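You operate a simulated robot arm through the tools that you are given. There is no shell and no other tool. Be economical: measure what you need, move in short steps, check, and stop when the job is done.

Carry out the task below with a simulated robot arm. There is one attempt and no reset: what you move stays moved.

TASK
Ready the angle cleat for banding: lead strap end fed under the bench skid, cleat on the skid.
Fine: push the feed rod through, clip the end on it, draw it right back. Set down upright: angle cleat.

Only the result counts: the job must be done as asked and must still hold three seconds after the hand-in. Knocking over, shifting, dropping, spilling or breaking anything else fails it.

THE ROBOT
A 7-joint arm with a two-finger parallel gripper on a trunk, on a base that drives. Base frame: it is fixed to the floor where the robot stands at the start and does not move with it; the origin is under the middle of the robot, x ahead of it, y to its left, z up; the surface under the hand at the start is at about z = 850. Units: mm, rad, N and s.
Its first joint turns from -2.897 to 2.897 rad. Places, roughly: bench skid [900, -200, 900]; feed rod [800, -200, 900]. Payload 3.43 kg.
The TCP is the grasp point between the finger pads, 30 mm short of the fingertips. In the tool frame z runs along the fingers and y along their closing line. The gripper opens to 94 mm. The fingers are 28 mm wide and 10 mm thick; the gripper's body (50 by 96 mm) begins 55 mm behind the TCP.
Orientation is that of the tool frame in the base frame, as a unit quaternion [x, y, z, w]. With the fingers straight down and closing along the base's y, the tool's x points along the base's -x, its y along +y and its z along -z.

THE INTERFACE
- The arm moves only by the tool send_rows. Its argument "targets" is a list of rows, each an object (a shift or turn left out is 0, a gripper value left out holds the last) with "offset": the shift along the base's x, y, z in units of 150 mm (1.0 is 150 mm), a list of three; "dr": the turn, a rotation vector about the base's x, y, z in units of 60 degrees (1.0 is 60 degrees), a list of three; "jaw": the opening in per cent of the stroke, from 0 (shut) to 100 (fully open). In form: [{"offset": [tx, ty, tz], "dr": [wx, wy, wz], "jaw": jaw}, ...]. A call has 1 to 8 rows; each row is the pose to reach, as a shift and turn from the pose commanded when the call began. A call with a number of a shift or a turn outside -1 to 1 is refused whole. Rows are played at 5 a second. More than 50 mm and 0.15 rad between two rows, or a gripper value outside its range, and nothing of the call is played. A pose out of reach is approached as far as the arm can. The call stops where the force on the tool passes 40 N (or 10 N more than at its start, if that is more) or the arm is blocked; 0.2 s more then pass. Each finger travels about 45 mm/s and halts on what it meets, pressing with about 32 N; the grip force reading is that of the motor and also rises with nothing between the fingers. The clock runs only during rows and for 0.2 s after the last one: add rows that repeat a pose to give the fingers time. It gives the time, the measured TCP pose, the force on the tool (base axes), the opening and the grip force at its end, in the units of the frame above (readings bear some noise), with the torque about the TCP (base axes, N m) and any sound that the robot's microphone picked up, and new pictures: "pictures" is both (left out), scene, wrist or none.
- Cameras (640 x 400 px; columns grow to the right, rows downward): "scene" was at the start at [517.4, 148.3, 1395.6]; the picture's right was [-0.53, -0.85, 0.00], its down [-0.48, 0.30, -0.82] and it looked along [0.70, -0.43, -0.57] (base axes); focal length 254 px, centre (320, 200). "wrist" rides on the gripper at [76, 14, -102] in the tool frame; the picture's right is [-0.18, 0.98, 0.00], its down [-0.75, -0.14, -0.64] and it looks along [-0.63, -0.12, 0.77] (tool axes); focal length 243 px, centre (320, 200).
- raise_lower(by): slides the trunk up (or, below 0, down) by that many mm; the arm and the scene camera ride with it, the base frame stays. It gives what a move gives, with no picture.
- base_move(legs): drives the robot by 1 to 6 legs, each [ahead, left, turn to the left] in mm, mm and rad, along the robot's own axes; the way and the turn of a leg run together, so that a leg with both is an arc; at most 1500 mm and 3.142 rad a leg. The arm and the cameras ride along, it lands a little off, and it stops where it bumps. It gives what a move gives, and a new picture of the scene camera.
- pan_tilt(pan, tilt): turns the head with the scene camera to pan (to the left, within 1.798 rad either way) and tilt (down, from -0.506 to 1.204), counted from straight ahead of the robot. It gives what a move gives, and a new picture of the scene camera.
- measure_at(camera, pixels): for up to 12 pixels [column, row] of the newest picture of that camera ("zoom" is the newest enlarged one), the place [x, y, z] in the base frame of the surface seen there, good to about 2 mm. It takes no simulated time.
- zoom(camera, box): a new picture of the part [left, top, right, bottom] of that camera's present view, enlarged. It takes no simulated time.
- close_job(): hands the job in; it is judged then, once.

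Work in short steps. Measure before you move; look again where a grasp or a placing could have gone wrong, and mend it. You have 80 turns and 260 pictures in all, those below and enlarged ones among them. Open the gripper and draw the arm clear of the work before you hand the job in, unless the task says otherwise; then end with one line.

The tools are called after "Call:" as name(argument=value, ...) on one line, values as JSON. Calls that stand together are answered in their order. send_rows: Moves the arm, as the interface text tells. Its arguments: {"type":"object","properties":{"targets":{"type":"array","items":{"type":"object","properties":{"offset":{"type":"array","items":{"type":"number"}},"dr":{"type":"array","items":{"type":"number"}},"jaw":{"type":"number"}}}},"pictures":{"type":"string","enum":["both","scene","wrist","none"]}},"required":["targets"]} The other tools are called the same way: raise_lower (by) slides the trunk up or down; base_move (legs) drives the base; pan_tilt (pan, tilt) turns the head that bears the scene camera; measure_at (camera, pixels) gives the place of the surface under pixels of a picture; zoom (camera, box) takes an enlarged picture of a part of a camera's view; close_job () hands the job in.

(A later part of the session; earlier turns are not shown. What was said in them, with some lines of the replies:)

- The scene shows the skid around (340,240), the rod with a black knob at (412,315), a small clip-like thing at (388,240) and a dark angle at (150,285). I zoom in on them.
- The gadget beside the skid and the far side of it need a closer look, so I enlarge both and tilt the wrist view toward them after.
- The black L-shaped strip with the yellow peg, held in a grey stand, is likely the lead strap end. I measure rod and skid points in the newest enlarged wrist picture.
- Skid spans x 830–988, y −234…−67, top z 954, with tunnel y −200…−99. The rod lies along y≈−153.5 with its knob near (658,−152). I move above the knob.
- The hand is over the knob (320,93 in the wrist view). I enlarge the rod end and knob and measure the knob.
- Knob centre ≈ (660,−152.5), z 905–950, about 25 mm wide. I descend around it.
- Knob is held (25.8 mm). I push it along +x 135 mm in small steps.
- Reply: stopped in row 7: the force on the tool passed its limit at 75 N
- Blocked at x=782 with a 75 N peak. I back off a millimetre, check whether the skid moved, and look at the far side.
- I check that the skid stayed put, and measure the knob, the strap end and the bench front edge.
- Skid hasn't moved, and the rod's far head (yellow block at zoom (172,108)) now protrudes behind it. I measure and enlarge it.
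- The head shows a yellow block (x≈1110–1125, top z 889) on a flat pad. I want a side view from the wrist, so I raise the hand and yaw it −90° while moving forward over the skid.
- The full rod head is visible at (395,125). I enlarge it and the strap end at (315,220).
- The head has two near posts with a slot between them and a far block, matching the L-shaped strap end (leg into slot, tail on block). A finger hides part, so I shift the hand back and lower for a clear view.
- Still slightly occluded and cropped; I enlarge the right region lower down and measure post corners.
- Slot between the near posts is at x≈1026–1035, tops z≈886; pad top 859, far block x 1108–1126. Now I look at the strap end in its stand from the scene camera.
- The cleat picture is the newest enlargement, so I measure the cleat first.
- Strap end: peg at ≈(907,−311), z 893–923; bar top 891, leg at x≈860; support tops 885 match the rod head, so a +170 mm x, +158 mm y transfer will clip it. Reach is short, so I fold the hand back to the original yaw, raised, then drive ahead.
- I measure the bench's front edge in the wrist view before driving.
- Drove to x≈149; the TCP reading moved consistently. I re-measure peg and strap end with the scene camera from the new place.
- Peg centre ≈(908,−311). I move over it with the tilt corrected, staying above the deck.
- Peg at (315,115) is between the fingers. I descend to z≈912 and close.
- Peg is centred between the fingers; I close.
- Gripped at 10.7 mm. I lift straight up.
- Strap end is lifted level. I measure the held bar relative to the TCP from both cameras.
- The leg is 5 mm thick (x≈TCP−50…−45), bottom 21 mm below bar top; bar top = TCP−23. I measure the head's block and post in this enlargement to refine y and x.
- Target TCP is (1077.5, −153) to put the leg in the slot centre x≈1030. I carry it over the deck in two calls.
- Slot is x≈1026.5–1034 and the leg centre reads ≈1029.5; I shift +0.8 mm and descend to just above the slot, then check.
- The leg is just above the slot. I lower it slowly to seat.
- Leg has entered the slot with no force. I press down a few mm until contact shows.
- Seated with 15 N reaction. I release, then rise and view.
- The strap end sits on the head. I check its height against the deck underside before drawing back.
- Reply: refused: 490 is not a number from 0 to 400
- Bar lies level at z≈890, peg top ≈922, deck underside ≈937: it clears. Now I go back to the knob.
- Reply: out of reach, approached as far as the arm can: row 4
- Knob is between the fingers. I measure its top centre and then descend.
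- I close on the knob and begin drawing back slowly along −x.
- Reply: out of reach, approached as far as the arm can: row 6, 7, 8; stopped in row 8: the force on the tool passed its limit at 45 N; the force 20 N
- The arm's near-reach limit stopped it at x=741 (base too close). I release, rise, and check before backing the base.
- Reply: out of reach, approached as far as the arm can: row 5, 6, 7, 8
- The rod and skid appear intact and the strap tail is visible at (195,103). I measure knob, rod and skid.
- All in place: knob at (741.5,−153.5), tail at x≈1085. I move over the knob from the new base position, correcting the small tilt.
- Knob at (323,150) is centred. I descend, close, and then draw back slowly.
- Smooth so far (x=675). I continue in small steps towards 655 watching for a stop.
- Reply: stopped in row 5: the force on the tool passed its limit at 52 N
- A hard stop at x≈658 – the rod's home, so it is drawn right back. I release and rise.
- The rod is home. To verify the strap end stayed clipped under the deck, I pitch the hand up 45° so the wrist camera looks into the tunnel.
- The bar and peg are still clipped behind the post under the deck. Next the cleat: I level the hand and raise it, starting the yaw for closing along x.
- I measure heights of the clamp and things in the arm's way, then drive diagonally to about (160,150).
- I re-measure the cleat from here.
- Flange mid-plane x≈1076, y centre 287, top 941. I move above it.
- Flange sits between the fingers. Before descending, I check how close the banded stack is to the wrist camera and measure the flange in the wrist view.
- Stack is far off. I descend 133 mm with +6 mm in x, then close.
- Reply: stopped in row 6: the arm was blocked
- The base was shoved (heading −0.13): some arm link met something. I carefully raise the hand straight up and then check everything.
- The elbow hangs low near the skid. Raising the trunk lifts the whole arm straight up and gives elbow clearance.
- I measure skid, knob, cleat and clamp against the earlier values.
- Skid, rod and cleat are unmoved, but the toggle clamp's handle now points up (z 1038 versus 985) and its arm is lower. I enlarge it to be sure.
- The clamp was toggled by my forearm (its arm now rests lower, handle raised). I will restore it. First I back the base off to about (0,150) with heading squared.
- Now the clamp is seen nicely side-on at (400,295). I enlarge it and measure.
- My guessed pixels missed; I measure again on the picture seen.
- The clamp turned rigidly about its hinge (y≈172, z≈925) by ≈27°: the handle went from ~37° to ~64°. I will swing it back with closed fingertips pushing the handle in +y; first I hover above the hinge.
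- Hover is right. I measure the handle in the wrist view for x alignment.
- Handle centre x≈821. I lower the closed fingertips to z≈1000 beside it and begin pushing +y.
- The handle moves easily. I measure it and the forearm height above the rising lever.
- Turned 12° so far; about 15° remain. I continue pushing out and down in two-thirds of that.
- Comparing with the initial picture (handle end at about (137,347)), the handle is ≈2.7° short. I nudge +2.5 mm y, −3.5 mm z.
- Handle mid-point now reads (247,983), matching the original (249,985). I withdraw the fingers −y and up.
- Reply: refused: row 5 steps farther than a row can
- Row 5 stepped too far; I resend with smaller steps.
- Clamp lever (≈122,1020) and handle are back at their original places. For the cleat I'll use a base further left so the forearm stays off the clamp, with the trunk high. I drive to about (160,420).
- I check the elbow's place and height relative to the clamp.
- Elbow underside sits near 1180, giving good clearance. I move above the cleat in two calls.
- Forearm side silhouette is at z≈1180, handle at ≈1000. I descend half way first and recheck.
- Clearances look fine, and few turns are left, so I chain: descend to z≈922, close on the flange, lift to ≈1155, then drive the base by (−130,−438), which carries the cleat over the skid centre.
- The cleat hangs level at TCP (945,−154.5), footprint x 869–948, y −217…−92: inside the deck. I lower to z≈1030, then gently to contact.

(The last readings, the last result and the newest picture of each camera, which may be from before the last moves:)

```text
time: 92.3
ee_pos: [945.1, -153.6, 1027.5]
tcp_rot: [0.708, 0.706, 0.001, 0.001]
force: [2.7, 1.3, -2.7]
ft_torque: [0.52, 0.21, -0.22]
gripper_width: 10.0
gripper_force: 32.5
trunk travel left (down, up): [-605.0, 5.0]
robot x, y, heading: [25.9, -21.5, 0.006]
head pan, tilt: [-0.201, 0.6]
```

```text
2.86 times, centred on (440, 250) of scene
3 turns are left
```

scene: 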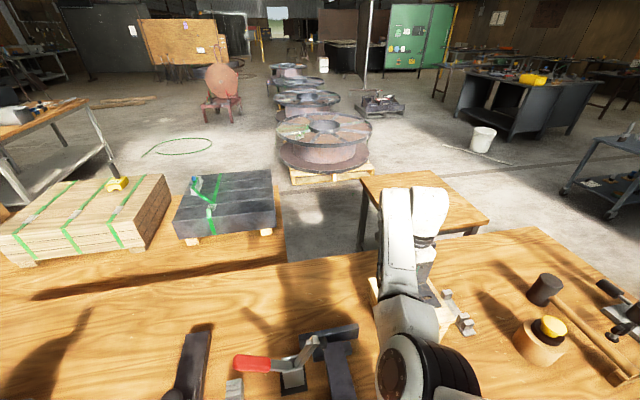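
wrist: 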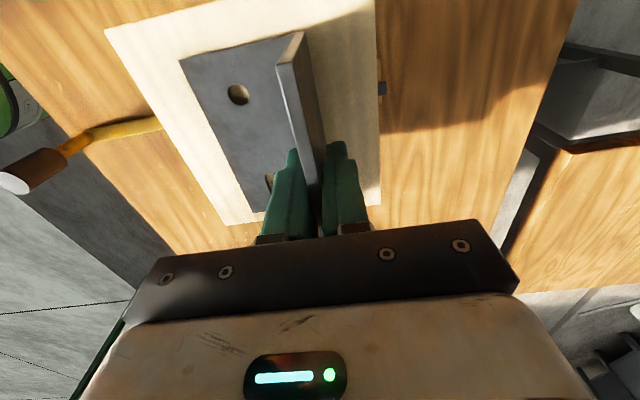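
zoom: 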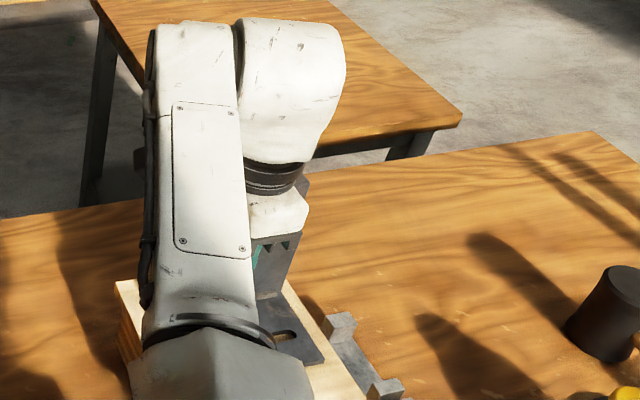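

It is touching (load dropped from −10 to −3 N) and lies wholly on the deck. I ease down 1 mm, open, and rise clear.

Call:
send_rows(targets=[{"offset": [0, 0, -0.008]}, {"offset": [0, 0, -0.008], "jaw": 18}, {"offset": [0, 0, -0.008], "jaw": 35}, {"offset": [0, 0, -0.008], "jaw": 45}, {"offset": [0, 0, -0.008], "jaw": 45}, {"offset": [0, 0, 0.15], "jaw": 45}, {"offset": [0, 0, 0.4], "jaw": 45}, {"offset": [0, 0, 0.7], "jaw": 45}], pictures="none")

Call:
send_rows(targets=[{"offset": [0, 0, 0.25]}, {"offset": [0, 0, 0.5]}, {"offset": [0, 0, 0.7]}, {"offset": [0, 0, 0.7]}])

Call:
base_move(legs=[[-200, 0, 0]])

Call:
zoom(camera="scene", box=[280, 200, 520, 380])

```text
time: 94.1
ee_pos: [946.3, -152.3, 1133.1]
tcp_rot: [0.707, 0.707, 0.001, 0.0]
force: [0.4, -0.3, -0.4]
ft_torque: [0.0, -0.01, 0.01]
gripper_width: 42.5
gripper_force: 0.1
trunk travel left (down, up): [-605.0, 5.0]
robot x, y, heading: [25.4, -18.9, 0.003]
head pan, tilt: [-0.201, 0.6]
```

```text
time: 95.1
ee_pos: [945.6, -153.3, 1236.2]
tcp_rot: [0.708, 0.706, 0.001, 0.001]
force: [-0.2, 0.2, 0.0]
ft_torque: [0.0, -0.01, -0.02]
gripper_width: 42.4
gripper_force: 0.0
trunk travel left (down, up): [-605.0, 5.0]
robot x, y, heading: [27.6, -19.3, 0.007]
head pan, tilt: [-0.201, 0.6]
```

scene: 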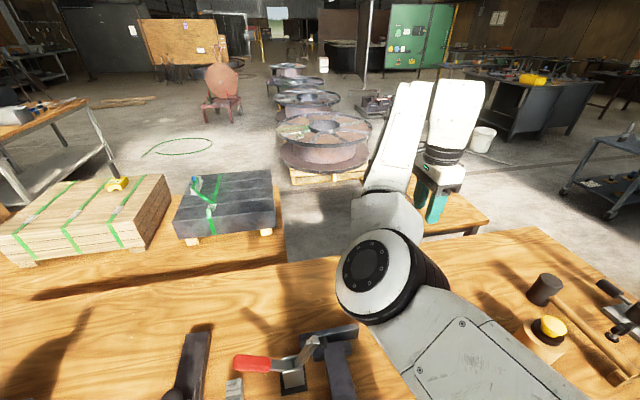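
wrist: 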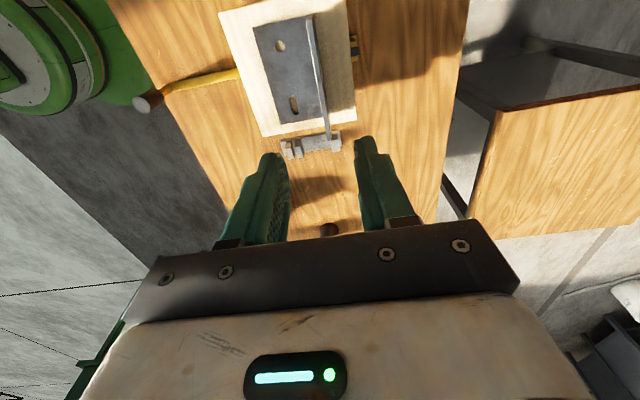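

```text
time: 96.7
ee_pos: [743.2, -156.7, 1234.4]
tcp_rot: [0.709, 0.705, 0.001, 0.001]
force: [0.0, 0.2, 0.2]
ft_torque: [0.01, 0.01, 0.01]
gripper_width: 42.3
gripper_force: 0.1
trunk travel left (down, up): [-605.0, 5.0]
robot x, y, heading: [-176.6, -20.6, -0.002]
head pan, tilt: [-0.201, 0.6]
```

scene: 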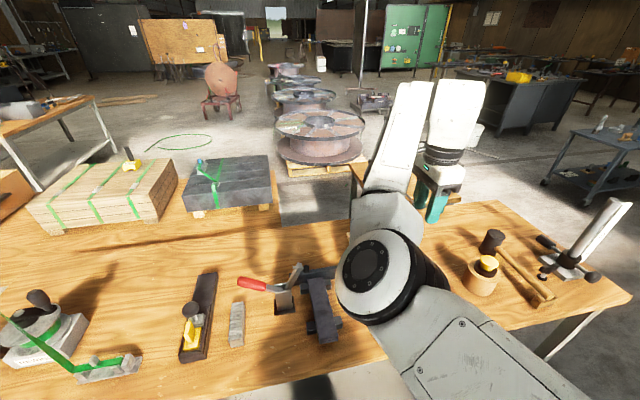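

```text
2.22 times, centred on (400, 290) of scene
2 turns are left
```

zoom: 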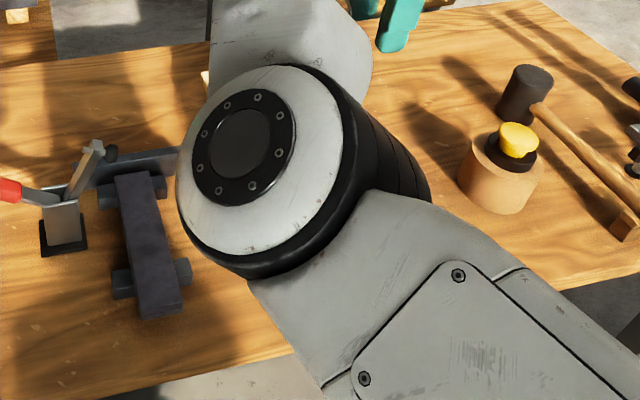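

The wrist picture after release shows the cleat upright and square on the skid deck. The rod is at its home stop, the clamp is back in place and the arm is clear with the gripper open. I hand the job in.

Call:
close_job()

```text
The job is handed in.
```

The strap end is clipped on the feed rod and drawn back under the skid to the rod's stop, and the cleat stands upright on the skid. On the way my forearm knocked the toggle clamp shut; I pushed it back to within a few mm of where it was.
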